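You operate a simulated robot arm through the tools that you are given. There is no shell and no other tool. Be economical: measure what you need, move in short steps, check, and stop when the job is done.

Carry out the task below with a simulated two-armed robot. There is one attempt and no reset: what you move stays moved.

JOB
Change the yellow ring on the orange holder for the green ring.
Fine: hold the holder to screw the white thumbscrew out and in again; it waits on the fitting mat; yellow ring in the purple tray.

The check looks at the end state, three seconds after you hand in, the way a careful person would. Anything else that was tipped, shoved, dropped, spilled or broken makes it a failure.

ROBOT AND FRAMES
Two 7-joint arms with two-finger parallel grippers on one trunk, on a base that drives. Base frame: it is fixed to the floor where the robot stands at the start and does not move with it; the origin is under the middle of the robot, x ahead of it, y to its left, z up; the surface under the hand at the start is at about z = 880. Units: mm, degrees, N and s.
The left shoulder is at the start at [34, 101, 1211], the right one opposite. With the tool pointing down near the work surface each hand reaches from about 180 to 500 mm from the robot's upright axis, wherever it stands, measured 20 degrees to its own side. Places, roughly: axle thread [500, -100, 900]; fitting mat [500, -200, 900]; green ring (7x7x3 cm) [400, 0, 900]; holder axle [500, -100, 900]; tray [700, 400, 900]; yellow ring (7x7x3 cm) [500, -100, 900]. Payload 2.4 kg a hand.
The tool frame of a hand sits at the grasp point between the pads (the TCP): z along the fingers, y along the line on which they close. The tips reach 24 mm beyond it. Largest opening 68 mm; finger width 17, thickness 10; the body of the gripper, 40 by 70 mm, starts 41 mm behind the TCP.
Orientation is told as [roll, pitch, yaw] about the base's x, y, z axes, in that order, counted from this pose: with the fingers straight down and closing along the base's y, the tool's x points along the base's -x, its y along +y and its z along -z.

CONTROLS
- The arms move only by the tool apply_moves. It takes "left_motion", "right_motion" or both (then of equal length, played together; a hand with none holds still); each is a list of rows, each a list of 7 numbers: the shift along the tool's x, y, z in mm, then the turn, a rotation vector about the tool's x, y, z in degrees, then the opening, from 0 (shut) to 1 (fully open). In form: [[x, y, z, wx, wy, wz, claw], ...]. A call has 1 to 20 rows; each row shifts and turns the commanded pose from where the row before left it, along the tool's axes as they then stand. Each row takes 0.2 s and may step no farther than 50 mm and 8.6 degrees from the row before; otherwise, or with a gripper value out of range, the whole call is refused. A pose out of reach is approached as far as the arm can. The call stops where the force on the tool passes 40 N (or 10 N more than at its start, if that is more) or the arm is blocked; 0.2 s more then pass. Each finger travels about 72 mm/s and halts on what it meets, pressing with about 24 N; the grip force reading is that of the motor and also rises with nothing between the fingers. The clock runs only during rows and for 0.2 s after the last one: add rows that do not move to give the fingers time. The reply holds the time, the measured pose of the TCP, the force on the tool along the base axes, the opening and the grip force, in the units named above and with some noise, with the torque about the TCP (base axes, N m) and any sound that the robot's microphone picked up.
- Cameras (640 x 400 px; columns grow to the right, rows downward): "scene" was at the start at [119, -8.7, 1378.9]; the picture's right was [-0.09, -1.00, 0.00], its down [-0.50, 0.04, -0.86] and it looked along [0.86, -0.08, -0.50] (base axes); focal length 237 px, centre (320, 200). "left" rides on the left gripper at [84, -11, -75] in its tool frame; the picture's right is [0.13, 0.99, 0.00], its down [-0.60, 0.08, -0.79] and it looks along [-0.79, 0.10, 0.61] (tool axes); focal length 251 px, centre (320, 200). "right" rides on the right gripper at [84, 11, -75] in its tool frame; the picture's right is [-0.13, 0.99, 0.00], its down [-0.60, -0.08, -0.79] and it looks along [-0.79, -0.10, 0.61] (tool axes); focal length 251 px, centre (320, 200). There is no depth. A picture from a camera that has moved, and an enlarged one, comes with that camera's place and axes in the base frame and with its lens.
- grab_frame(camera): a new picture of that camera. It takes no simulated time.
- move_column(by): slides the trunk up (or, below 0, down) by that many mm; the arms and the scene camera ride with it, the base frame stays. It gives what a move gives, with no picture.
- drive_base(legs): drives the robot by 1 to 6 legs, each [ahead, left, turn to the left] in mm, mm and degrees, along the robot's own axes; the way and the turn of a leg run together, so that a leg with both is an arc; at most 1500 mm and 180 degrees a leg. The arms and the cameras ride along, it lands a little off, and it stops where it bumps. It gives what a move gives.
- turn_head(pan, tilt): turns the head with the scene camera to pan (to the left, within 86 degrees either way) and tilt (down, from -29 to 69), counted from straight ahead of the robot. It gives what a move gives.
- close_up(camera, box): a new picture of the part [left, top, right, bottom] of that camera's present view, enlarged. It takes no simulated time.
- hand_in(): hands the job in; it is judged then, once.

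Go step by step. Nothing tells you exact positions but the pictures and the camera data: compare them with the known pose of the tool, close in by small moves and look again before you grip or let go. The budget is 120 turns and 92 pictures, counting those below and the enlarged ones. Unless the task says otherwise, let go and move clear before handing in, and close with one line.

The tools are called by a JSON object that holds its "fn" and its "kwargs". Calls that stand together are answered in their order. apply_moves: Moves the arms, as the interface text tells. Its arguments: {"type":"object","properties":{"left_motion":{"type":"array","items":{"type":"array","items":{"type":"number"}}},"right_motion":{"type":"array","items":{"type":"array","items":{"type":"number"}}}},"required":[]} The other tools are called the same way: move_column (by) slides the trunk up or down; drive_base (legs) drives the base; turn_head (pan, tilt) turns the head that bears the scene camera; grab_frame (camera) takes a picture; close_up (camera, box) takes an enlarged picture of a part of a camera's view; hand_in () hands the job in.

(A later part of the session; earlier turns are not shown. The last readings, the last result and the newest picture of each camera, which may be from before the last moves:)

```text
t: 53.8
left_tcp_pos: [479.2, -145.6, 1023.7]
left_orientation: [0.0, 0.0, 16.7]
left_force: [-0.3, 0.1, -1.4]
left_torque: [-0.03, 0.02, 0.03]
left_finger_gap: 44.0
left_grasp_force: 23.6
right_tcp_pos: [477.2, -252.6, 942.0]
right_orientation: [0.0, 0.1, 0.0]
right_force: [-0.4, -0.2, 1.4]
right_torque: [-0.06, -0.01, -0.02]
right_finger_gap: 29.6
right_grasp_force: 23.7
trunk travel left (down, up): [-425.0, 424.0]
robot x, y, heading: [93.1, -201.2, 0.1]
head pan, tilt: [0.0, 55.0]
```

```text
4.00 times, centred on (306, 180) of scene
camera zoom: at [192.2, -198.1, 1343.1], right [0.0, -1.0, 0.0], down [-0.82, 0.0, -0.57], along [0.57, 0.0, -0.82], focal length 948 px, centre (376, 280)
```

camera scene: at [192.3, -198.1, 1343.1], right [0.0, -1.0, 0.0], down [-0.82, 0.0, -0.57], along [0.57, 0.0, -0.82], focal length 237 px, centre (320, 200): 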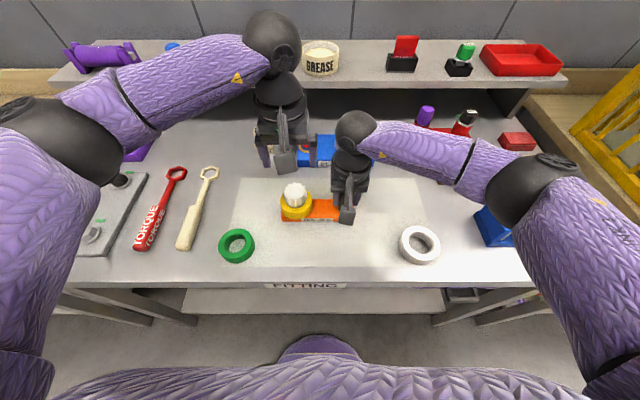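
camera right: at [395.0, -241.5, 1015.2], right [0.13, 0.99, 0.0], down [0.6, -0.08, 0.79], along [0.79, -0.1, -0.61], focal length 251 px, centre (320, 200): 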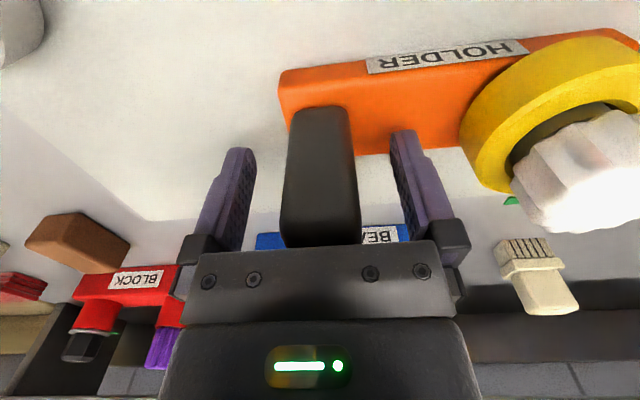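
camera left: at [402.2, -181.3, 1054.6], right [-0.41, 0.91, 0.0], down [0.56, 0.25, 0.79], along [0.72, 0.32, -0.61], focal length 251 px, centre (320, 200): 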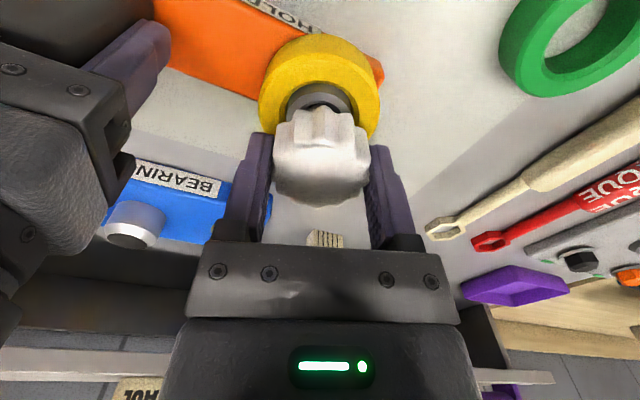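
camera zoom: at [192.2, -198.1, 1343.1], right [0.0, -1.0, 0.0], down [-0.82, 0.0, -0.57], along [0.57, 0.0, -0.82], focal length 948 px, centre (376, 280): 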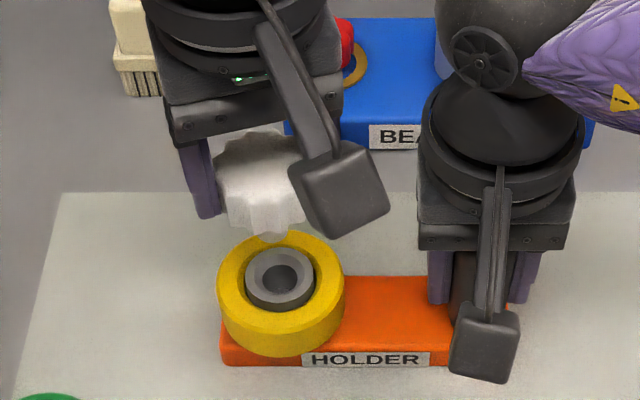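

The axle is a hollow socket, so the thumbscrew must have a stud. I raise it toward the head camera to see it.

{"fn": "apply_moves", "kwargs": {"left_motion": [[0, 0, -40, 0, 0, 2, 0], [0, 0, -40, 0, 0, 5, 0], [0, 0, -40, 0, 0, 5, 0], [0, 0, -40, 0, 0, 5, 0], [0, 0, -40, 0, 0, 0, 0], [0, 0, -30, 0, 0, 0, 0], [0, 0, 0, 0, 0, 0, 0]]}}

{"fn": "turn_head", "kwargs": {"pan": 8, "tilt": 25}}

{"fn": "grab_frame", "kwargs": {"camera": "scene"}}

```text
t: 55.4
left_tcp_pos: [478.8, -147.3, 1254.1]
left_orientation: [0.0, -0.1, -0.3]
left_force: [0.0, 0.5, 0.2]
left_torque: [0.01, 0.02, 0.01]
left_finger_gap: 43.7
left_grasp_force: 24.1
right_tcp_pos: [477.8, -253.4, 942.6]
right_orientation: [-0.1, 0.0, 0.0]
right_force: [-1.6, -2.2, -0.4]
right_torque: [-0.07, 0.01, 0.03]
right_finger_gap: 29.8
right_grasp_force: 24.0
trunk travel left (down, up): [-425.0, 424.0]
robot x, y, heading: [93.0, -197.7, 0.2]
head pan, tilt: [0.0, 55.0]
```

```text
t: 56.4
left_tcp_pos: [480.3, -145.3, 1253.7]
left_orientation: [0.0, 0.0, -0.4]
left_force: [-0.5, 0.2, -0.2]
left_torque: [0.01, 0.03, -0.01]
left_finger_gap: 43.6
left_grasp_force: 23.7
right_tcp_pos: [478.5, -252.9, 940.7]
right_orientation: [0.1, 0.0, 0.1]
right_force: [-1.8, -1.8, -0.3]
right_torque: [-0.06, 0.08, 0.02]
right_finger_gap: 30.0
right_grasp_force: 23.8
trunk travel left (down, up): [-425.0, 424.0]
robot x, y, heading: [87.3, -196.3, -0.2]
head pan, tilt: [8.0, 25.0]
```

```text
60 pictures are left
camera scene: at [211.3, -185.4, 1387.1], right [0.14, -0.99, 0.0], down [-0.42, -0.06, -0.91], along [0.9, 0.12, -0.42], focal length 237 px, centre (320, 200)
```

scene: 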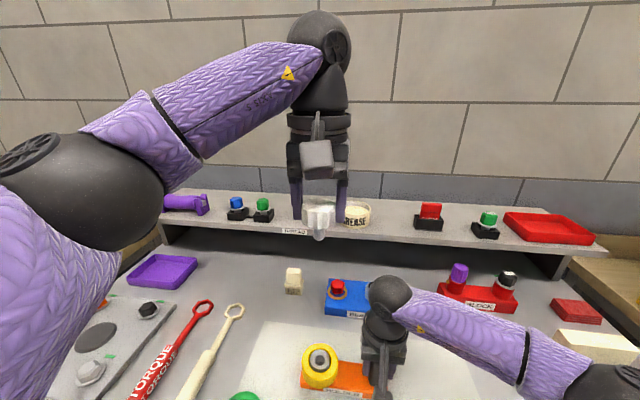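

{"fn": "close_up", "kwargs": {"camera": "scene", "box": [272, 170, 368, 250]}}

```text
5.00 times, centred on (320, 210) of scene
camera zoom: at [211.3, -185.4, 1387.1], right [0.14, -0.99, 0.0], down [-0.42, -0.06, -0.91], along [0.9, 0.12, -0.42], focal length 1185 px, centre (320, 150)
```

zoom: 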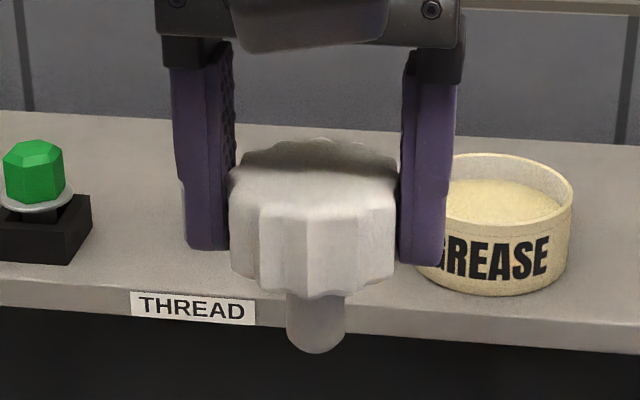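

The thumbscrew has a ~14 mm stud about 15 mm wide. I will lay it on the mat with the hand tilted 30°, so head rim and stud tip both touch, around (400,-135).

{"fn": "apply_moves", "kwargs": {"left_motion": [[14, 2, 30, 0, 0, 0, 0], [14, 2, 40, 0, 0, 0, 0], [14, 2, 40, 0, 0, 0, 0], [14, 2, 40, 0, 0, 0, 0], [13, 2, 40, 0, 0, 0, 0], [0, 0, 44, 0, 0, 0, 0], [0, 0, 0, 0, 7.5, 0, 0], [0, 0, 0, 0, 7.5, 0, 0], [0, 0, 0, 0, 7.5, 0, 0], [0, 0, 0, 0, 7.5, 0, 0], [0, 0, 0, 0, 0, 0, 0]]}}

{"fn": "turn_head", "kwargs": {"pan": 8, "tilt": 50}}

{"fn": "grab_frame", "kwargs": {"camera": "scene"}}

```text
t: 58.8
left_tcp_pos: [409.5, -136.0, 1020.5]
left_orientation: [-0.1, 30.1, -0.3]
left_force: [0.4, 0.0, -0.2]
left_torque: [0.01, -0.01, 0.0]
left_finger_gap: 43.5
left_grasp_force: 23.8
right_tcp_pos: [478.0, -253.1, 942.4]
right_orientation: [0.0, 0.0, 0.1]
right_force: [-0.8, -0.1, -0.8]
right_torque: [-0.1, 0.04, 0.03]
right_finger_gap: 29.9
right_grasp_force: 24.1
trunk travel left (down, up): [-425.0, 424.0]
robot x, y, heading: [92.2, -196.7, -0.2]
head pan, tilt: [8.0, 25.0]
```

```text
t: 59.7
left_tcp_pos: [410.5, -135.5, 1019.8]
left_orientation: [0.0, 30.0, -0.3]
left_force: [0.8, -0.6, -0.6]
left_torque: [0.03, -0.02, 0.01]
left_finger_gap: 43.4
left_grasp_force: 23.9
right_tcp_pos: [478.2, -250.9, 942.1]
right_orientation: [0.1, 0.1, 0.1]
right_force: [-0.5, -0.6, 0.1]
right_torque: [-0.04, 0.04, 0.07]
right_finger_gap: 29.7
right_grasp_force: 24.0
trunk travel left (down, up): [-425.0, 424.0]
robot x, y, heading: [89.7, -192.3, -0.4]
head pan, tilt: [8.0, 50.0]
```

```text
58 pictures are left
camera scene: at [196.5, -187.3, 1349.7], right [0.14, -0.99, 0.0], down [-0.76, -0.11, -0.64], along [0.64, 0.09, -0.77], focal length 237 px, centre (320, 200)
```

scene: 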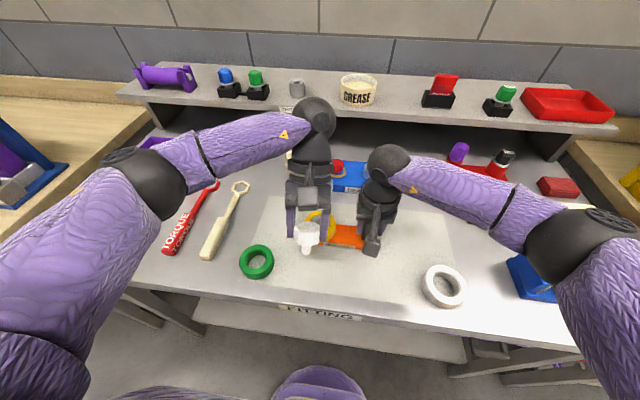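

{"fn": "apply_moves", "kwargs": {"left_motion": [[-10, 0, 17.3, 0, 0, 0, 0], [-10, 0, 17.3, 0, 0, 0, 0], [-10, 0, 17.3, 0, 0, 0, 0], [-10, 0, 17.3, 0, 0, 0, 0], [-7, 0, 12.1, 0, 0, 0, 0], [0, 0, 0, 0, 0, 0, 0]]}}

{"fn": "close_up", "kwargs": {"camera": "left", "box": [160, 0, 480, 240]}}

{"fn": "close_up", "kwargs": {"camera": "scene", "box": [230, 150, 422, 290]}}

```text
t: 61.1
left_tcp_pos: [410.8, -134.0, 926.5]
left_orientation: [-0.1, 30.0, -0.3]
left_force: [2.8, 1.4, 15.6]
left_torque: [0.04, 0.23, -0.02]
left_finger_gap: 43.6
left_grasp_force: 23.9
right_tcp_pos: [477.2, -253.0, 942.6]
right_orientation: [0.0, 0.0, 0.1]
right_force: [0.5, 1.4, -1.6]
right_torque: [-0.18, 0.02, -0.01]
right_finger_gap: 29.7
right_grasp_force: 23.4
trunk travel left (down, up): [-425.0, 424.0]
robot x, y, heading: [91.9, -196.4, 0.2]
head pan, tilt: [8.0, 50.0]
```

```text
1.67 times, centred on (320, 120) of left
camera zoom: at [375.0, -146.3, 1034.1], right [-0.11, 0.99, 0.06], down [0.92, 0.07, 0.38], along [0.38, 0.1, -0.92], focal length 419 px, centre (320, 333)
```

zoom: 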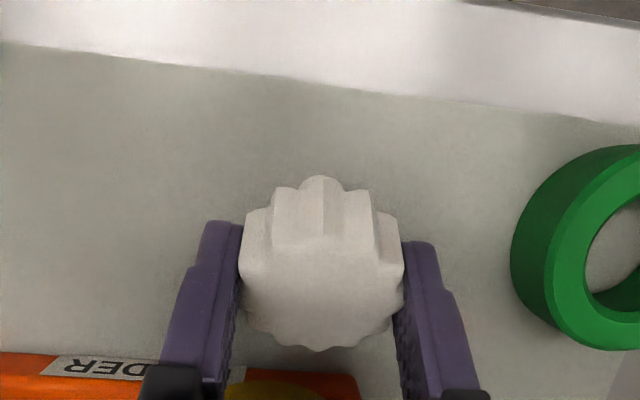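

```text
2.86 times, centred on (326, 220) of scene
camera zoom: at [196.2, -187.4, 1349.8], right [0.14, -0.99, 0.0], down [-0.76, -0.11, -0.64], along [0.64, 0.09, -0.77], focal length 677 px, centre (303, 143)
```

zoom: 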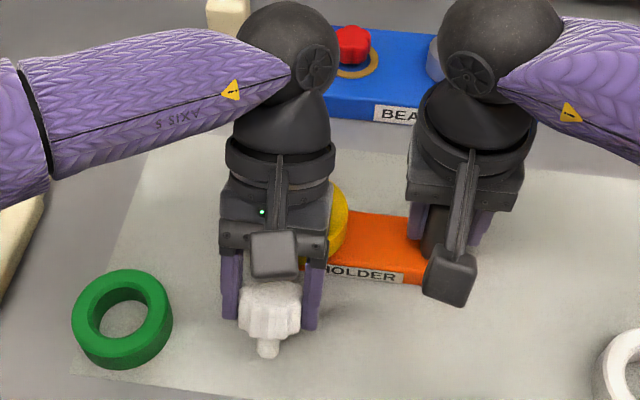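

The stud touched first (it is about 25 mm long), so I tilt further to 45° and move a little toward the robot before setting it down.

{"fn": "apply_moves", "kwargs": {"left_motion": [[7, 0, -12.1, 0, 0, 0, 0], [0, 0, 0, 0, 7.5, 0, 0], [0, 0, 0, 0, 7.5, 0, 0], [-3, 0, 10, 0, 0, 0, 0], [-2.7, 0, 9.8, 0, 0, 0, 0], [0, 0, 0, 0, 0, 0, 0]]}}

```text
t: 62.1
left_tcp_pos: [407.0, -136.1, 934.6]
left_orientation: [-0.4, 44.6, -0.5]
left_force: [-1.5, 3.3, 12.1]
left_torque: [-0.12, -0.72, 0.15]
left_finger_gap: 43.3
left_grasp_force: 24.2
right_tcp_pos: [477.4, -251.7, 942.1]
right_orientation: [0.0, 0.0, 0.1]
right_force: [2.2, -1.3, 5.1]
right_torque: [0.15, 0.3, -0.01]
right_finger_gap: 30.1
right_grasp_force: 24.2
trunk travel left (down, up): [-425.0, 424.0]
robot x, y, heading: [89.2, -197.3, -0.1]
head pan, tilt: [8.0, 50.0]
stopped in row 5 (left hand): the force on the tool passed its limit at 57 N (the readings are from after the stop); the commanded pose is now the measured one
```

The hand body seems to have touched the holder's ring; I back up and look.

{"fn": "apply_moves", "kwargs": {"left_motion": [[10.6, 0, -10.6, 0, 0, 0, 0], [10.6, 0, -10.6, 0, 0, 0, 0], [0, 0, 0, 0, 0, 0, 0]]}}

{"fn": "close_up", "kwargs": {"camera": "scene", "box": [230, 150, 422, 290]}}

{"fn": "grab_frame", "kwargs": {"camera": "right"}}

```text
t: 62.9
left_tcp_pos: [406.8, -137.3, 964.6]
left_orientation: [-0.4, 44.6, -0.4]
left_force: [0.3, 0.4, -0.3]
left_torque: [0.0, -0.04, -0.03]
left_finger_gap: 43.5
left_grasp_force: 24.1
right_tcp_pos: [478.6, -252.6, 941.6]
right_orientation: [0.0, -0.1, 0.1]
right_force: [0.5, -0.6, 13.5]
right_torque: [0.09, 0.33, -0.03]
right_finger_gap: 29.9
right_grasp_force: 23.7
trunk travel left (down, up): [-425.0, 424.0]
robot x, y, heading: [93.8, -198.0, -0.2]
head pan, tilt: [8.0, 50.0]
```

```text
2.86 times, centred on (326, 220) of scene
camera zoom: at [195.9, -187.3, 1349.8], right [0.14, -0.99, 0.0], down [-0.76, -0.11, -0.64], along [0.64, 0.09, -0.77], focal length 677 px, centre (303, 143)
```

zoom: 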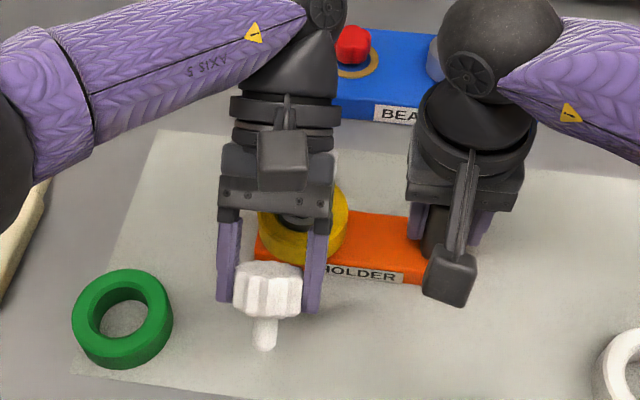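

```text
54 pictures are left
camera right: at [394.7, -241.6, 1015.3], right [0.13, 0.99, 0.0], down [0.6, -0.08, 0.79], along [0.79, -0.1, -0.61], focal length 251 px, centre (320, 200)
```

right: 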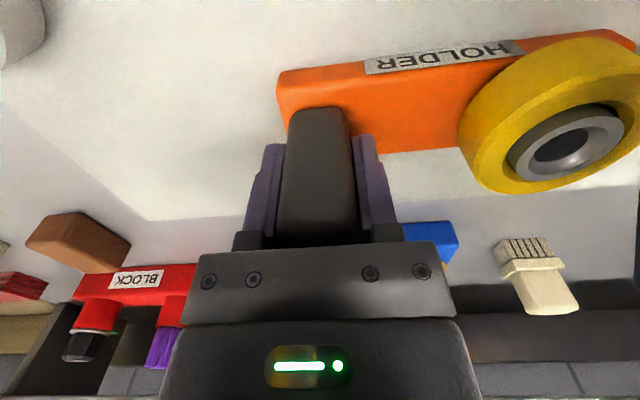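

Holder is undisturbed. I swing the hand so it leans to the left-front (yaw +45), away from the ring, and move to y ≈ −108.

{"fn": "apply_moves", "kwargs": {"left_motion": [[4, 14, -4, 0, 0, 0, 0], [4, 14, 4, 0, 0, 0, 0], [0, 0, 0, 5.3, 0, -5.3, 0], [0, 0, 0, 5.3, 0, -5.3, 0], [0, 0, 0, 5.3, 0, -5.3, 0], [0, 0, 0, 5.3, 0, -5.3, 0], [0, 0, 0, 5.3, 0, -5.3, 0], [0, 0, 0, 5.3, 0, -5.3, 0], [0, 0, 0, 0, 0, 0, 0]]}}

{"fn": "close_up", "kwargs": {"camera": "scene", "box": [200, 130, 440, 290]}}

```text
t: 64.9
left_tcp_pos: [401.4, -108.0, 969.6]
left_orientation: [-0.6, 44.9, 44.5]
left_force: [-0.3, 0.1, -0.8]
left_torque: [-0.05, 0.01, -0.02]
left_finger_gap: 43.1
left_grasp_force: 24.1
right_tcp_pos: [477.4, -252.2, 941.6]
right_orientation: [0.0, 0.0, 0.2]
right_force: [2.9, -0.4, 15.4]
right_torque: [0.16, -0.14, -0.08]
right_finger_gap: 29.8
right_grasp_force: 24.2
trunk travel left (down, up): [-425.0, 424.0]
robot x, y, heading: [91.0, -196.5, 0.0]
head pan, tilt: [8.0, 50.0]
```

```text
2.50 times, centred on (320, 210) of scene
camera zoom: at [196.1, -187.2, 1349.7], right [0.14, -0.99, 0.0], down [-0.76, -0.11, -0.64], along [0.64, 0.09, -0.77], focal length 592 px, centre (320, 175)
```

zoom: 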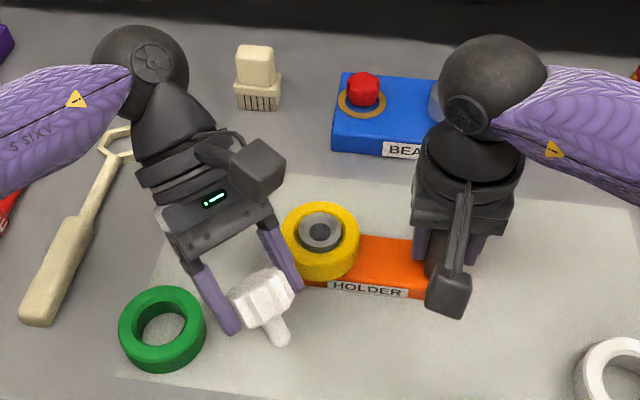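

{"fn": "apply_moves", "kwargs": {"left_motion": [[0, 0, 0, 0, 5, 0, 0], [-9, 0, 7.55, 0, 0, 0, 0], [-9, 0, 7.55, 0, 0, 0, 0], [-9, 0, 7.55, 0, 0, 0, 0], [-6, 0, 5, 0, 0, 0, 0], [0, 0, 0, 0, 0, 0, 0]]}}

{"fn": "close_up", "kwargs": {"camera": "scene", "box": [200, 130, 440, 290]}}

```text
t: 66.3
left_tcp_pos: [402.6, -108.9, 927.2]
left_orientation: [-0.5, 49.8, 44.3]
left_force: [0.2, -0.5, -1.2]
left_torque: [0.02, -0.01, -0.05]
left_finger_gap: 43.2
left_grasp_force: 24.0
right_tcp_pos: [479.6, -252.2, 941.6]
right_orientation: [0.0, 0.1, 0.1]
right_force: [3.4, 0.5, 13.2]
right_torque: [0.25, -0.17, -0.07]
right_finger_gap: 30.0
right_grasp_force: 24.0
trunk travel left (down, up): [-425.0, 424.0]
robot x, y, heading: [89.3, -196.3, -0.2]
head pan, tilt: [8.0, 50.0]
```

```text
2.50 times, centred on (320, 210) of scene
camera zoom: at [196.0, -187.2, 1349.7], right [0.14, -0.99, 0.0], down [-0.76, -0.11, -0.64], along [0.64, 0.09, -0.77], focal length 592 px, centre (320, 175)
```

zoom: 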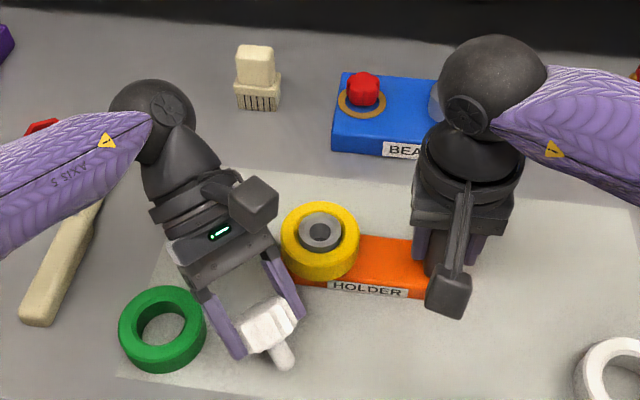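

Continue down in small steps until it touches.

{"fn": "apply_moves", "kwargs": {"left_motion": [[-3, 0, 2.5, 0, 0, 0, 0], [-2.3, 0, 1.9, 0, 0, 0, 0], [0, 0, 0, 0, 0, 0, 0]]}}

{"fn": "apply_moves", "kwargs": {"left_motion": [[-2.3, 0, 1.9, 0, 0, 0, 0], [0, 0, 0, 0, 0, 0, 0]]}}

```text
t: 67.1
left_tcp_pos: [401.6, -107.4, 918.9]
left_orientation: [-0.6, 49.9, 44.3]
left_force: [0.1, 0.5, -1.1]
left_torque: [0.01, -0.01, 0.0]
left_finger_gap: 43.4
left_grasp_force: 24.1
right_tcp_pos: [476.3, -252.4, 941.7]
right_orientation: [0.0, 0.0, 0.2]
right_force: [3.4, -0.3, 12.4]
right_torque: [0.19, -0.08, -0.08]
right_finger_gap: 29.8
right_grasp_force: 24.2
trunk travel left (down, up): [-425.0, 424.0]
robot x, y, heading: [92.1, -196.4, -0.0]
head pan, tilt: [8.0, 50.0]
```

```text
t: 67.7
left_tcp_pos: [401.5, -108.4, 918.8]
left_orientation: [-0.7, 50.0, 44.4]
left_force: [0.4, -0.3, -0.6]
left_torque: [-0.01, -0.05, 0.0]
left_finger_gap: 43.4
left_grasp_force: 24.2
right_tcp_pos: [477.0, -252.3, 941.3]
right_orientation: [0.0, 0.0, 0.1]
right_force: [1.8, 0.3, 12.2]
right_torque: [0.21, -0.12, -0.08]
right_finger_gap: 30.0
right_grasp_force: 24.3
trunk travel left (down, up): [-425.0, 424.0]
robot x, y, heading: [90.2, -195.1, 0.2]
head pan, tilt: [8.0, 50.0]
```

{"fn": "apply_moves", "kwargs": {"left_motion": [[-1.5, 0, 1.3, 0, 0, 0, 0], [-1.5, 0, 1.3, 0, 0, 0, 0], [0, 0, 0, 0, 0, 0, 0]]}}

{"fn": "close_up", "kwargs": {"camera": "left", "box": [160, 0, 480, 240]}}

```text
t: 68.5
left_tcp_pos: [401.5, -108.4, 913.4]
left_orientation: [-0.7, 50.0, 44.2]
left_force: [5.1, 1.5, 14.8]
left_torque: [-0.33, 0.27, 0.05]
left_finger_gap: 43.6
left_grasp_force: 23.6
right_tcp_pos: [477.2, -251.8, 941.2]
right_orientation: [0.0, 0.1, 0.2]
right_force: [0.9, 1.0, 6.0]
right_torque: [0.12, -0.2, -0.25]
right_finger_gap: 29.9
right_grasp_force: 23.7
trunk travel left (down, up): [-425.0, 424.0]
robot x, y, heading: [89.9, -198.9, 0.0]
head pan, tilt: [8.0, 50.0]
```

```text
1.67 times, centred on (320, 120) of left
camera zoom: at [411.2, -113.5, 1026.7], right [-0.76, 0.65, 0.09], down [0.65, 0.76, 0.05], along [-0.04, 0.09, -0.99], focal length 419 px, centre (320, 333)
```

zoom: 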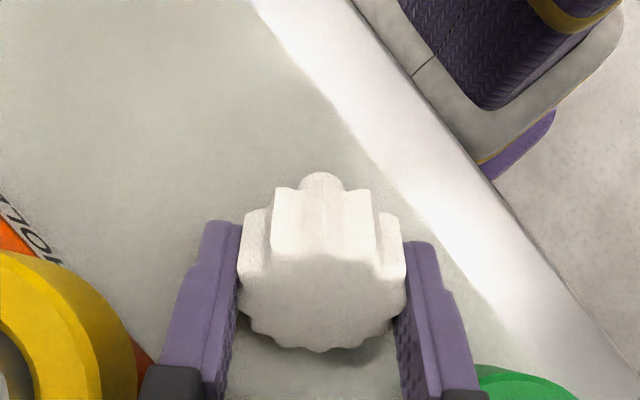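

Contact at the predicted height; I open gently and look.

{"fn": "apply_moves", "kwargs": {"left_motion": [[0, 0, 0, 0, 0, 0, 0.66], [0, 0, 0, 0, 0, 0, 0.7], [0, 0, 0, 0, 0, 0, 0.8], [0, 0, 0, 0, 0, 0, 0.88], [0, 0, 0, 0, 0, 0, 0.88]]}}

{"fn": "close_up", "kwargs": {"camera": "left", "box": [160, 0, 480, 240]}}

```text
t: 69.7
left_tcp_pos: [401.8, -108.0, 912.4]
left_orientation: [-0.6, 49.9, 44.3]
left_force: [0.7, -0.2, -0.9]
left_torque: [0.01, 0.02, -0.02]
left_finger_gap: 60.0
left_grasp_force: 0.1
right_tcp_pos: [478.7, -251.7, 942.1]
right_orientation: [0.1, 0.0, 0.0]
right_force: [-0.3, 0.4, 7.6]
right_torque: [0.28, 0.06, -0.03]
right_finger_gap: 30.0
right_grasp_force: 23.6
trunk travel left (down, up): [-425.0, 424.0]
robot x, y, heading: [90.8, -195.4, -0.1]
head pan, tilt: [8.0, 50.0]
```

```text
1.67 times, centred on (320, 120) of left
camera zoom: at [410.9, -113.4, 1026.3], right [-0.76, 0.65, 0.09], down [0.65, 0.76, 0.05], along [-0.04, 0.1, -0.99], focal length 419 px, centre (320, 333)
```

zoom: 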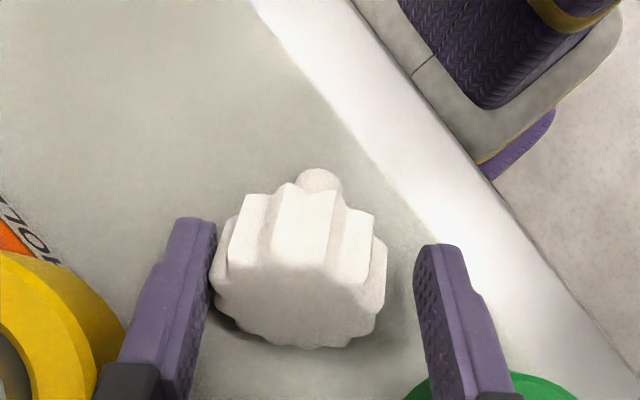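

{"fn": "apply_moves", "kwargs": {"left_motion": [[0, 0, 0, 0, 0, 0, 1], [0, 0, 0, 0, 0, 0, 1], [0, 0, -8, 0, 0, 0, 1], [0, 0, -12, 0, 0, 0, 1], [0, 0, -20, 0, 0, 0, 1], [0, 0, -20, 0, 0, 0, 1], [20, 0, -30, 0, 0, 0, 1], [20, 0, -30, 0, 0, 0, 1], [0, 0, 0, 0, 0, 0, 1]]}}

{"fn": "close_up", "kwargs": {"camera": "scene", "box": [200, 130, 440, 290]}}

```text
t: 71.7
left_tcp_pos: [449.0, -62.4, 1022.2]
left_orientation: [-0.7, 49.9, 44.2]
left_force: [-0.4, 0.4, 1.0]
left_torque: [0.0, 0.0, -0.02]
left_finger_gap: 67.9
left_grasp_force: 0.0
right_tcp_pos: [477.8, -252.2, 942.0]
right_orientation: [-0.1, 0.0, 0.0]
right_force: [-1.0, 0.6, 6.5]
right_torque: [0.19, 0.11, 0.01]
right_finger_gap: 29.9
right_grasp_force: 23.6
trunk travel left (down, up): [-425.0, 424.0]
robot x, y, heading: [88.9, -199.8, -0.0]
head pan, tilt: [8.0, 50.0]
```

```text
2.50 times, centred on (320, 210) of scene
camera zoom: at [195.9, -187.1, 1349.7], right [0.14, -0.99, 0.0], down [-0.76, -0.11, -0.64], along [0.64, 0.09, -0.77], focal length 592 px, centre (320, 175)
```

zoom: 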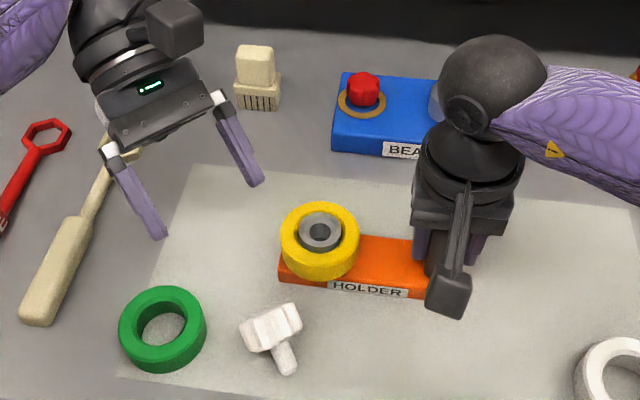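

The thumbscrew lies stably on the mat. Next I bring the left hand back to vertical, yaw 0, above the yellow ring.

{"fn": "apply_moves", "kwargs": {"left_motion": [[0, 0, -8, 0, -8.3, 0, 1], [0, 0, -8, 0, -8.3, 0, 1], [0, 0, 0, 0, -8.3, 0, 1], [0, 0, 0, 0, -8.3, 0, 1], [0, 0, 0, 0, -8.3, 0, 1], [0, 0, 0, 0, -8.4, 0, 1], [0, 0, 0, 0, 0, 7.4, 1], [0, 0, 0, 0, 0, 7.4, 1], [0, 0, 0, 0, 0, 7.4, 1], [0, 0, 0, 0, 0, 7.4, 1], [0, 0, 0, 0, 0, 7.3, 1], [0, 0, 0, 0, 0, 7.3, 1], [0, 0, 0, 0, 0, 0, 1]]}}

```text
t: 74.5
left_tcp_pos: [456.3, -52.8, 1030.8]
left_orientation: [-0.3, -0.3, 0.4]
left_force: [-0.7, 0.8, 0.3]
left_torque: [-0.01, 0.03, -0.01]
left_finger_gap: 67.8
left_grasp_force: 0.0
right_tcp_pos: [478.5, -252.6, 940.6]
right_orientation: [-0.1, 0.0, 0.2]
right_force: [-2.5, 0.2, 4.3]
right_torque: [0.2, 0.13, 0.02]
right_finger_gap: 29.6
right_grasp_force: 24.1
trunk travel left (down, up): [-425.0, 424.0]
robot x, y, heading: [89.0, -197.6, -0.2]
head pan, tilt: [8.0, 50.0]
```

{"fn": "apply_moves", "kwargs": {"left_motion": [[-1, -24, 0, 0, 0, 0, 1], [-1, -24, 0, 0, 0, 0, 1], [0, -24, 0, 0, 0, 0, 1], [0, -22, 10, 0, 0, 0, 1], [0, 0, 20, 0, 0, 0, 1], [0, 0, 0, 0, 0, 0, 1]]}}

{"fn": "grab_frame", "kwargs": {"camera": "left"}}

```text
t: 75.9
left_tcp_pos: [458.9, -146.0, 1001.3]
left_orientation: [-0.3, -0.3, 0.6]
left_force: [0.3, -0.5, 0.2]
left_torque: [0.01, -0.03, -0.02]
left_finger_gap: 68.3
left_grasp_force: 0.0
right_tcp_pos: [478.2, -252.3, 941.1]
right_orientation: [0.0, 0.0, 0.2]
right_force: [-0.9, 1.0, 3.5]
right_torque: [0.24, 0.09, 0.09]
right_finger_gap: 30.1
right_grasp_force: 24.0
trunk travel left (down, up): [-425.0, 424.0]
robot x, y, heading: [93.5, -194.8, 0.2]
head pan, tilt: [8.0, 50.0]
```

```text
48 pictures are left
camera left: at [374.2, -158.6, 1078.0], right [-0.14, 0.99, -0.01], down [0.6, 0.09, 0.8], along [0.79, 0.11, -0.61], focal length 251 px, centre (320, 200)
```

left: 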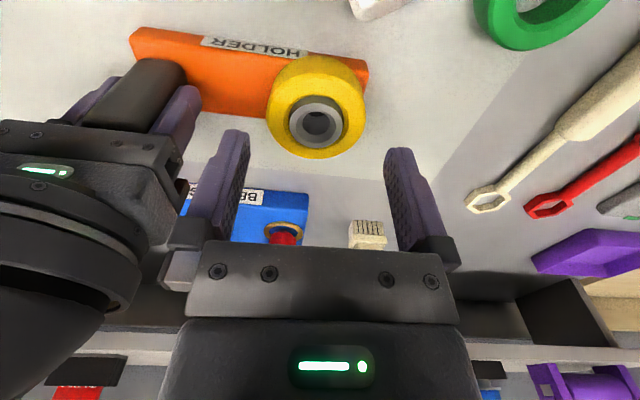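

{"fn": "apply_moves", "kwargs": {"left_motion": [[0, -1, 20, 0, 0, 0, 1], [0, 0, 19, 0, 0, 0, 1], [0, 0, 0, 0, 0, 0, 1]]}}

{"fn": "close_up", "kwargs": {"camera": "left", "box": [180, 20, 460, 230]}}

{"fn": "close_up", "kwargs": {"camera": "scene", "box": [240, 150, 432, 270]}}

```text
t: 76.7
left_tcp_pos: [457.7, -149.7, 963.5]
left_orientation: [-0.3, -0.1, 0.6]
left_force: [0.2, -0.4, -0.8]
left_torque: [-0.02, 0.01, -0.03]
left_finger_gap: 68.1
left_grasp_force: 0.0
right_tcp_pos: [478.0, -251.4, 940.5]
right_orientation: [0.1, 0.0, 0.1]
right_force: [-1.4, 0.3, 3.8]
right_torque: [0.18, 0.05, 0.0]
right_finger_gap: 29.7
right_grasp_force: 24.2
trunk travel left (down, up): [-425.0, 424.0]
robot x, y, heading: [92.3, -194.8, -0.3]
head pan, tilt: [8.0, 50.0]
```

```text
1.90 times, centred on (320, 125) of left
camera zoom: at [373.8, -160.1, 1038.6], right [-0.14, 0.99, -0.01], down [0.6, 0.09, 0.8], along [0.79, 0.11, -0.61], focal length 479 px, centre (320, 343)
```

zoom: 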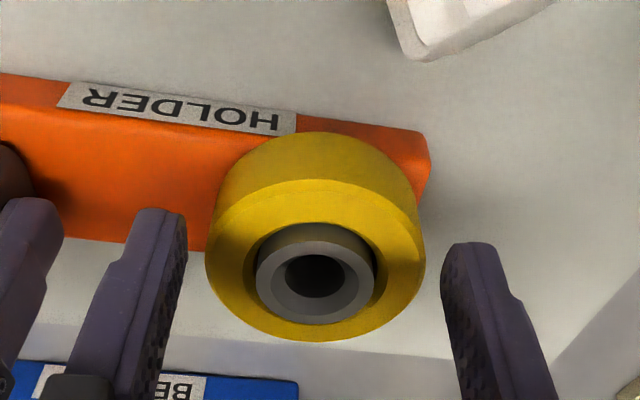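

```text
3.33 times, centred on (336, 210) of scene
camera zoom: at [196.1, -187.3, 1349.7], right [0.14, -0.99, 0.0], down [-0.76, -0.11, -0.64], along [0.64, 0.09, -0.77], focal length 790 px, centre (267, 167)
```

zoom: 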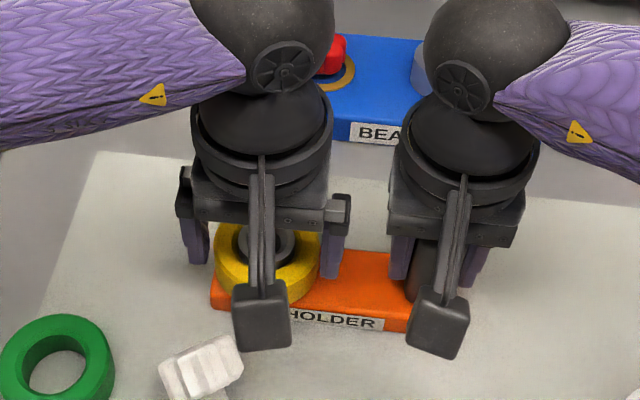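

{"fn": "apply_moves", "kwargs": {"left_motion": [[0, 1, 10, 0, 0, 0, 1], [0, 0, 8, 0, 0, 0, 1], [0, 0, 8, 0, 0, 0, 1], [0, 0, 8, 0, 0, 0, 1], [0, 0, 0, 0, 0, 0, 1]]}}

{"fn": "close_up", "kwargs": {"camera": "left", "box": [180, 20, 460, 230]}}

```text
t: 77.9
left_tcp_pos: [459.4, -146.3, 929.1]
left_orientation: [-0.2, -0.1, 0.6]
left_force: [-0.5, 0.2, -0.8]
left_torque: [0.01, -0.02, -0.01]
left_finger_gap: 68.2
left_grasp_force: 0.0
right_tcp_pos: [476.8, -252.4, 942.0]
right_orientation: [0.0, 0.0, 0.1]
right_force: [-0.7, -0.8, 4.8]
right_torque: [0.16, 0.0, 0.0]
right_finger_gap: 30.3
right_grasp_force: 23.6
trunk travel left (down, up): [-425.0, 424.0]
robot x, y, heading: [92.0, -199.1, -0.2]
head pan, tilt: [8.0, 50.0]
```

```text
1.90 times, centred on (320, 125) of left
camera zoom: at [374.9, -159.0, 1004.6], right [-0.14, 0.99, -0.01], down [0.6, 0.09, 0.8], along [0.79, 0.11, -0.61], focal length 479 px, centre (320, 343)
```

zoom: 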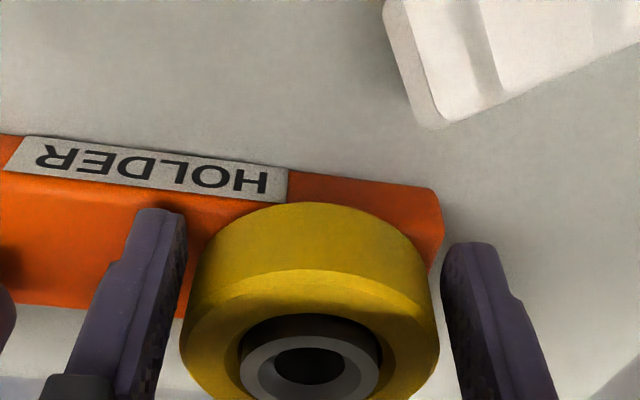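

{"fn": "apply_moves", "kwargs": {"left_motion": [[0, 0, 0, 0, 0, 0, 0.9], [0, 0, 0, 0, 0, 0, 0.5], [0, 0, 0, 0, 0, 0, 0.3], [0, 0, 0, 0, 0, 0, 0.3]]}}

{"fn": "close_up", "kwargs": {"camera": "left", "box": [180, 20, 460, 230]}}

```text
t: 78.9
left_tcp_pos: [459.4, -147.4, 930.1]
left_orientation: [-0.3, -0.2, 0.6]
left_force: [0.8, -0.2, -0.4]
left_torque: [0.01, 0.0, -0.02]
left_finger_gap: 64.3
left_grasp_force: 23.6
right_tcp_pos: [478.2, -251.7, 941.4]
right_orientation: [-0.1, 0.0, 0.1]
right_force: [-0.2, -1.1, 4.7]
right_torque: [0.19, 0.02, 0.02]
right_finger_gap: 29.7
right_grasp_force: 24.2
trunk travel left (down, up): [-425.0, 424.0]
robot x, y, heading: [90.6, -196.0, -0.4]
head pan, tilt: [8.0, 50.0]
```

```text
1.90 times, centred on (320, 125) of left
camera zoom: at [374.9, -159.0, 1004.7], right [-0.14, 0.99, -0.01], down [0.6, 0.09, 0.8], along [0.79, 0.11, -0.61], focal length 479 px, centre (320, 343)
```

zoom: 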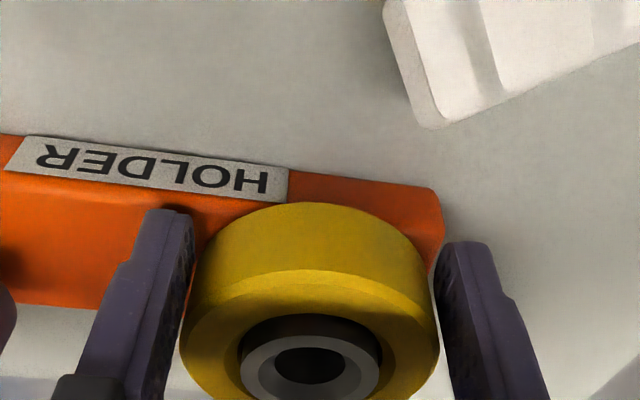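

It holds the ring at a 64 mm chord without squeezing it out. I lift slowly.

{"fn": "apply_moves", "kwargs": {"left_motion": [[0, 0, -3, 0, 0, 0, 0], [0, 0, -4, 0, 0, 0, 0], [0, 0, -4, 0, 0, 0, 0], [0, 0, -4, 0, 0, 0, 0], [0, 0, 0, 0, 0, 0, 0]]}}

{"fn": "close_up", "kwargs": {"camera": "left", "box": [180, 20, 460, 230]}}

```text
t: 80.1
left_tcp_pos: [460.2, -146.8, 945.1]
left_orientation: [-0.4, -0.1, 0.7]
left_force: [0.2, -0.4, -1.3]
left_torque: [0.01, 0.01, 0.0]
left_finger_gap: 64.1
left_grasp_force: 23.9
right_tcp_pos: [477.6, -251.5, 941.3]
right_orientation: [0.0, 0.0, 0.1]
right_force: [-0.9, 0.1, 4.8]
right_torque: [0.14, -0.01, 0.01]
right_finger_gap: 29.9
right_grasp_force: 23.9
trunk travel left (down, up): [-425.0, 424.0]
robot x, y, heading: [95.0, -199.2, -0.0]
head pan, tilt: [8.0, 50.0]
```

```text
1.90 times, centred on (320, 125) of left
camera zoom: at [375.0, -159.7, 1020.3], right [-0.14, 0.99, -0.01], down [0.6, 0.09, 0.8], along [0.79, 0.11, -0.61], focal length 479 px, centre (320, 343)
```

zoom: 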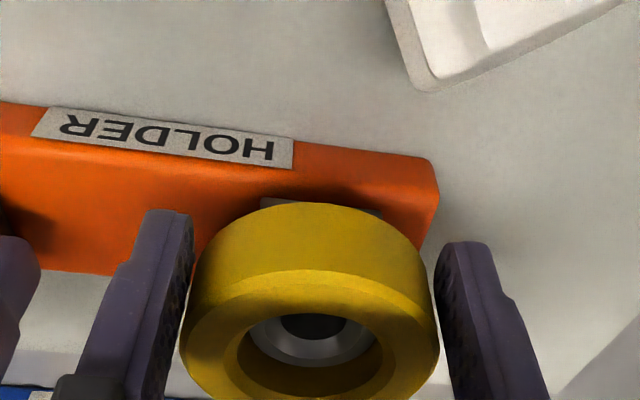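

The ring comes off smoothly. I lift it clear, then release the right hand and withdraw it upward.

{"fn": "apply_moves", "kwargs": {"left_motion": [[0, 0, -15, 0, 0, 0, 0], [0, 0, -20, 0, 0, 0, 0], [0, 0, -20, 0, 0, 0, 0], [0, 0, -20, 0, 0, 0, 0], [0, 0, -20, 0, 0, 0, 0], [0, 0, -20, 0, 0, 0, 0], [0, 0, 0, 0, 0, 0, 0]], "right_motion": [[0, 0, 0, 0, 0, 0, 0], [0, 0, 0, 0, 0, 0, 0], [0, 0, 0, 0, 0, 0, 0], [0, 0, 0, 0, 0, 0, 0], [0, 0, 0, 0, 0, 0, 1], [0, 0, 0, 0, 0, 0, 1], [0, 0, 0, 0, 0, 0, 1]]}}

{"fn": "apply_moves", "kwargs": {"left_motion": [[5, 10, 0, 0, 0, 0, 0], [5, 10, 0, 0, 0, 0, 0], [5, 10, 0, 0, 0, 0, 0], [5, 10, 0, 0, 0, 0, 0], [5, 10, 0, 0, 0, 0, 0], [5, 10, 0, 0, 0, 0, 0], [0, 0, 0, 0, 0, 0, 0]], "right_motion": [[0, 0, -20, 0, 0, 0, 1], [0, 0, -30, 0, 0, 0, 1], [0, 0, -30, 0, 0, 0, 1], [10, -10, -30, 0, 0, 0, 1], [10, -10, -30, 0, 0, 0, 1], [0, 0, 0, 0, 0, 0, 1], [0, 0, 0, 0, 0, 0, 1]]}}

{"fn": "grab_frame", "kwargs": {"camera": "scene"}}

{"fn": "grab_frame", "kwargs": {"camera": "left"}}

```text
t: 81.7
left_tcp_pos: [460.0, -148.3, 1060.9]
left_orientation: [-0.3, -0.2, 0.6]
left_force: [-0.5, 0.1, -1.1]
left_torque: [-0.04, 0.02, 0.0]
left_finger_gap: 64.2
left_grasp_force: 23.9
right_tcp_pos: [478.0, -251.8, 940.8]
right_orientation: [0.0, 0.1, 0.1]
right_force: [0.6, 0.6, -0.2]
right_torque: [-0.02, -0.03, -0.02]
right_finger_gap: 68.1
right_grasp_force: 0.1
trunk travel left (down, up): [-425.0, 424.0]
robot x, y, heading: [96.4, -196.6, 0.3]
head pan, tilt: [8.0, 50.0]
```

```text
t: 83.3
left_tcp_pos: [429.3, -88.1, 1059.7]
left_orientation: [-0.3, -0.2, 0.5]
left_force: [0.8, -0.3, -0.9]
left_torque: [0.01, 0.03, -0.01]
left_finger_gap: 64.4
left_grasp_force: 24.2
right_tcp_pos: [460.3, -273.7, 1079.2]
right_orientation: [0.0, 0.1, 0.0]
right_force: [0.1, -0.2, 0.6]
right_torque: [0.01, -0.01, 0.01]
right_finger_gap: 67.7
right_grasp_force: 0.1
trunk travel left (down, up): [-425.0, 424.0]
robot x, y, heading: [92.2, -198.1, -0.2]
head pan, tilt: [8.0, 50.0]
```

```text
42 pictures are left
camera scene: at [196.6, -187.2, 1349.6], right [0.14, -0.99, 0.0], down [-0.76, -0.11, -0.64], along [0.64, 0.09, -0.77], focal length 237 px, centre (320, 200)
```

scene: 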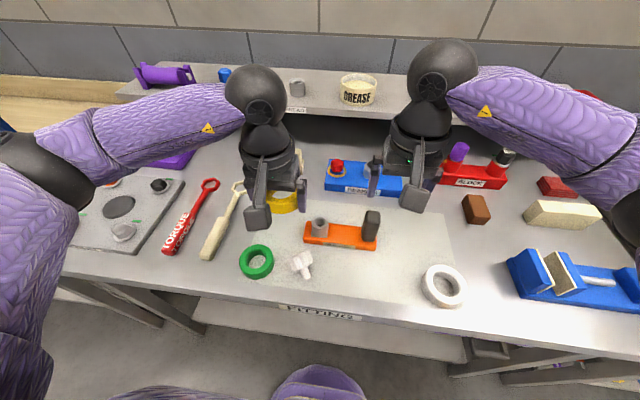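

```text
41 pictures are left
camera left: at [344.8, -99.3, 1134.6], right [-0.14, 0.99, -0.01], down [0.6, 0.09, 0.79], along [0.79, 0.11, -0.61], focal length 251 px, centre (320, 200)
```

left: 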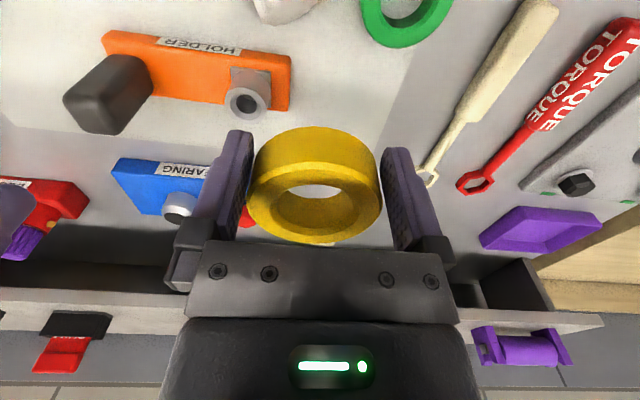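

Holder and thumbscrew stand well. I drive left toward the tray, carrying the yellow ring.

{"fn": "drive_base", "kwargs": {"legs": [[0, 350, 0], [60, 0, 0]]}}

{"fn": "turn_head", "kwargs": {"pan": 15, "tilt": 50}}

{"fn": "grab_frame", "kwargs": {"camera": "scene"}}

```text
t: 86.2
left_tcp_pos: [490.7, 267.1, 1059.1]
left_orientation: [-0.4, -0.2, 0.8]
left_force: [0.2, -0.2, -1.2]
left_torque: [0.01, 0.04, 0.01]
left_finger_gap: 63.9
left_grasp_force: 24.1
right_tcp_pos: [520.6, 81.6, 1077.7]
right_orientation: [0.0, 0.1, 0.4]
right_force: [-0.1, -0.9, 0.0]
right_torque: [0.0, 0.02, -0.02]
right_finger_gap: 68.0
right_grasp_force: 0.0
trunk travel left (down, up): [-425.0, 424.0]
robot x, y, heading: [150.6, 157.1, 0.2]
head pan, tilt: [8.0, 50.0]
```

```text
t: 86.8
left_tcp_pos: [489.4, 266.1, 1059.2]
left_orientation: [-0.4, -0.2, 0.8]
left_force: [0.3, -0.4, -1.0]
left_torque: [-0.01, 0.03, 0.0]
left_finger_gap: 64.3
left_grasp_force: 23.8
right_tcp_pos: [521.1, 82.6, 1079.6]
right_orientation: [0.0, 0.1, 0.3]
right_force: [0.1, -1.1, -0.8]
right_torque: [0.0, -0.02, 0.01]
right_finger_gap: 67.9
right_grasp_force: 0.0
trunk travel left (down, up): [-425.0, 424.0]
robot x, y, heading: [151.1, 155.7, 0.1]
head pan, tilt: [15.0, 50.0]
```

```text
40 pictures are left
camera scene: at [254.7, 175.5, 1349.6], right [0.26, -0.97, 0.0], down [-0.74, -0.2, -0.64], along [0.62, 0.17, -0.77], focal length 237 px, centre (320, 200)
```

scene: 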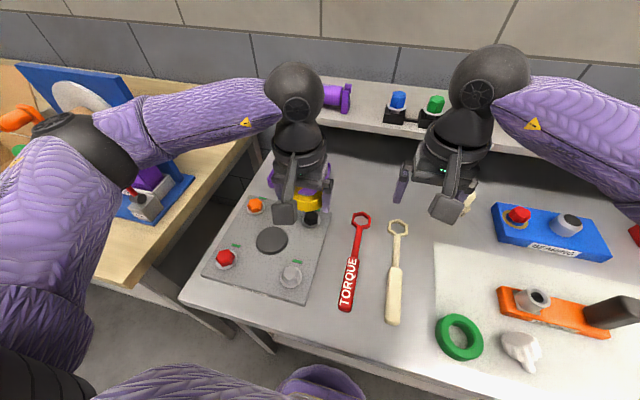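

{"fn": "apply_moves", "kwargs": {"left_motion": [[-18, 10, 6, 0, 0, 0, 0], [-18, 10, 6, 0, 0, 0, 0], [-18, 10, 6, 0, 0, 0, 0], [-18, 10, 6, 0, 0, 0, 0], [-18, 10, 6, 0, 0, 0, 0], [-18, 10, 6, 0, 0, 0, 0], [-18, 10, 6, 0, 0, 0, 0], [-18, 10, 6, 0, 0, 0, 0], [0, 0, 0, 0, 0, 0, 0]]}}

```text
t: 88.8
left_tcp_pos: [632.8, 347.5, 1012.0]
left_orientation: [-0.3, -0.2, 0.7]
left_force: [0.9, -0.3, -1.5]
left_torque: [-0.02, 0.03, 0.0]
left_finger_gap: 64.1
left_grasp_force: 23.4
right_tcp_pos: [520.8, 82.1, 1080.0]
right_orientation: [0.0, 0.0, 0.3]
right_force: [-1.3, 0.5, 0.7]
right_torque: [0.01, 0.01, 0.02]
right_finger_gap: 67.9
right_grasp_force: 0.0
trunk travel left (down, up): [-425.0, 424.0]
robot x, y, heading: [150.8, 155.2, 0.3]
head pan, tilt: [15.0, 50.0]
```

{"fn": "apply_moves", "kwargs": {"left_motion": [[-12, 5, 5, 0, 0, 0, 0], [-12, 5, 5, 0, 0, 0, 0], [-12, 5, 5, 0, 0, 0, 0], [-12, 5, 5, 0, 0, 0, 0], [0, 0, 0, 0, 0, 0, 0]]}}

{"fn": "grab_frame", "kwargs": {"camera": "left"}}

{"fn": "close_up", "kwargs": {"camera": "scene", "box": [180, 60, 420, 240]}}

```text
t: 90.0
left_tcp_pos: [643.2, 357.7, 1001.6]
left_orientation: [-0.2, -0.3, 0.7]
left_force: [0.4, 0.2, -1.1]
left_torque: [0.0, 0.01, -0.02]
left_finger_gap: 64.3
left_grasp_force: 24.1
left hand out of reach, approached as far as the arm can: row 2, 3, 4
right_tcp_pos: [520.9, 83.0, 1079.4]
right_orientation: [-0.1, 0.0, 0.4]
right_force: [0.4, 0.2, 0.0]
right_torque: [0.0, -0.01, 0.01]
right_finger_gap: 67.9
right_grasp_force: 0.1
trunk travel left (down, up): [-425.0, 424.0]
robot x, y, heading: [151.4, 153.5, 0.4]
head pan, tilt: [15.0, 50.0]
```

```text
39 pictures are left
camera left: at [558.3, 345.5, 1077.2], right [-0.14, 0.99, -0.01], down [0.6, 0.09, 0.8], along [0.79, 0.11, -0.6], focal length 251 px, centre (320, 200)
```

left: 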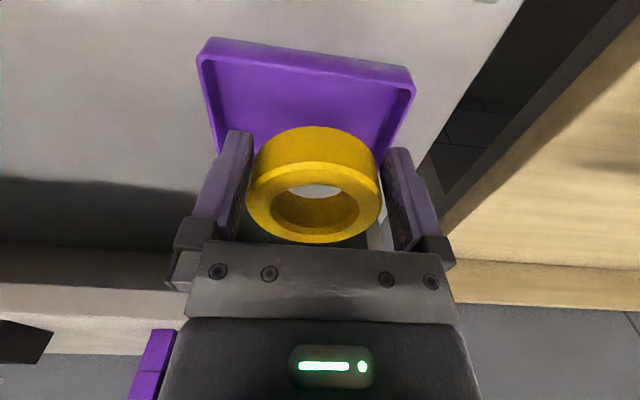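

```text
2.22 times, centred on (300, 150) of scene
camera zoom: at [254.6, 175.7, 1349.6], right [0.26, -0.97, 0.0], down [-0.74, -0.2, -0.64], along [0.62, 0.17, -0.77], focal length 527 px, centre (364, 311)
```

zoom: 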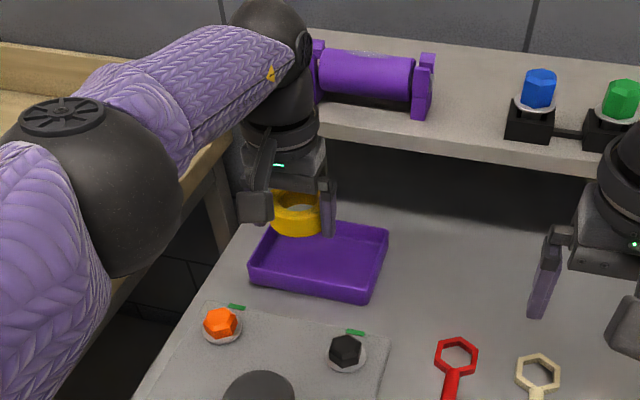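

The near tray edge is at x≈642, y 281–422; I need about 35 mm more reach, so I tilt the fingers 16° forward.

{"fn": "apply_moves", "kwargs": {"left_motion": [[0, 0, 0, 0, -8, 0, 0], [0, 0, 0, 0, -8, 0, 0], [-9.1, -1.6, 2.6, 0, 0, 0, 0], [-9.1, -1.6, 2.6, 0, 0, 0, 0], [-9.1, -1.6, 2.6, 0, 0, 0, 0], [-9.1, -1.6, 2.6, 0, 0, 0, 0], [0, 0, 0, 0, 0, 0, 0]]}}

```text
t: 91.6
left_tcp_pos: [680.1, 351.2, 1001.6]
left_orientation: [-0.4, -16.1, 1.0]
left_force: [-0.3, -0.2, -1.6]
left_torque: [0.0, 0.01, 0.04]
left_finger_gap: 64.2
left_grasp_force: 23.5
right_tcp_pos: [520.4, 82.7, 1079.0]
right_orientation: [0.0, 0.1, 0.3]
right_force: [-0.3, -0.2, 0.5]
right_torque: [-0.05, 0.0, -0.03]
right_finger_gap: 67.9
right_grasp_force: 0.0
trunk travel left (down, up): [-425.0, 424.0]
robot x, y, heading: [152.4, 157.6, -0.0]
head pan, tilt: [15.0, 50.0]
```

{"fn": "apply_moves", "kwargs": {"left_motion": [[4.4, 0, 15.4, 0, 0, 0, 0], [4.4, 0, 15.4, 0, 0, 0, 0], [4.4, 0, 15.4, 0, 0, 0, 0], [4.4, 0, 15.4, 0, 0, 0, 0], [2.8, 0, 9.6, 0, 0, 0, 0], [0, 0, 0, 0, 0, 0, 0]]}}

{"fn": "close_up", "kwargs": {"camera": "scene", "box": [180, 60, 420, 240]}}

{"fn": "grab_frame", "kwargs": {"camera": "left"}}

```text
t: 93.0
left_tcp_pos: [676.3, 349.0, 928.3]
left_orientation: [-0.3, -16.2, 0.9]
left_force: [0.0, -0.4, -1.7]
left_torque: [-0.01, 0.02, -0.05]
left_finger_gap: 64.2
left_grasp_force: 23.8
left hand out of reach, approached as far as the arm can: row 4
right_tcp_pos: [521.8, 83.3, 1080.0]
right_orientation: [0.0, 0.1, 0.4]
right_force: [-0.4, -0.1, 0.2]
right_torque: [-0.02, 0.0, 0.01]
right_finger_gap: 68.0
right_grasp_force: 0.0
trunk travel left (down, up): [-425.0, 424.0]
robot x, y, heading: [147.3, 155.7, 0.4]
head pan, tilt: [15.0, 50.0]
```

```text
2.22 times, centred on (300, 150) of scene
camera zoom: at [254.6, 175.6, 1349.6], right [0.26, -0.97, 0.0], down [-0.74, -0.2, -0.64], along [0.62, 0.17, -0.77], focal length 527 px, centre (364, 311)
```

zoom: 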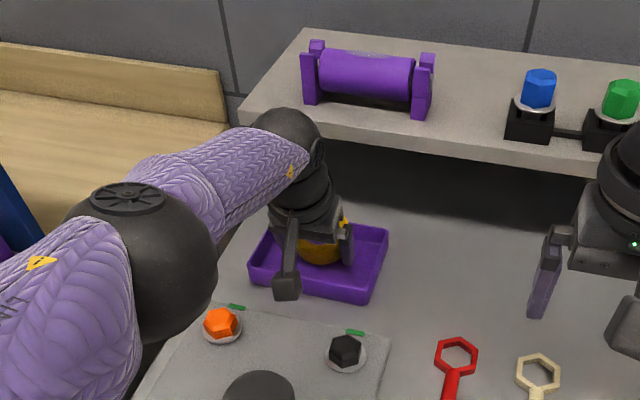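

```text
36 pictures are left
camera left: at [573.7, 336.6, 978.2], right [-0.14, 0.99, -0.04], down [0.36, 0.09, 0.93], along [0.92, 0.11, -0.36], focal length 251 px, centre (320, 200)
```

left: 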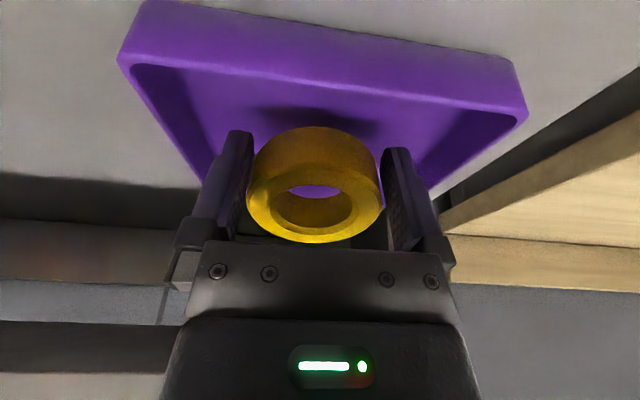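

{"fn": "apply_moves", "kwargs": {"left_motion": [[1.2, 0, 4, 0, 0, 0, 0], [0.8, 0, 3, 0, 0, 0, 0], [0.6, 0, 2, 0, 0, 0, 0], [0, 0, 0, 0, 0, 0, 0]]}}

```text
t: 94.0
left_tcp_pos: [673.5, 349.9, 920.4]
left_orientation: [-0.4, -16.3, 0.9]
left_force: [-0.5, 0.6, -0.5]
left_torque: [0.0, -0.02, 0.01]
left_finger_gap: 64.3
left_grasp_force: 23.7
left hand out of reach, approached as far as the arm can: row 1
right_tcp_pos: [519.9, 82.3, 1079.9]
right_orientation: [0.0, 0.1, 0.3]
right_force: [0.3, 0.4, -0.1]
right_torque: [-0.01, 0.01, 0.0]
right_finger_gap: 67.8
right_grasp_force: 0.1
trunk travel left (down, up): [-425.0, 424.0]
robot x, y, heading: [151.9, 153.0, 0.2]
head pan, tilt: [15.0, 50.0]
```

{"fn": "apply_moves", "kwargs": {"left_motion": [[1, 0, 2, 0, 0, 0, 0], [1, 0, 2, 0, 0, 0, 0], [0, 0, 0, 0, 0, 0, 0]]}}

```text
t: 94.8
left_tcp_pos: [670.9, 349.2, 916.4]
left_orientation: [-0.3, -16.3, 0.9]
left_force: [-0.5, 0.0, -1.4]
left_torque: [0.02, 0.0, -0.02]
left_finger_gap: 64.0
left_grasp_force: 24.3
right_tcp_pos: [521.7, 81.6, 1080.2]
right_orientation: [0.0, 0.1, 0.2]
right_force: [-0.8, 0.0, 0.6]
right_torque: [-0.03, 0.0, -0.01]
right_finger_gap: 68.0
right_grasp_force: 0.1
trunk travel left (down, up): [-425.0, 424.0]
robot x, y, heading: [151.6, 154.9, 0.3]
head pan, tilt: [15.0, 50.0]
```

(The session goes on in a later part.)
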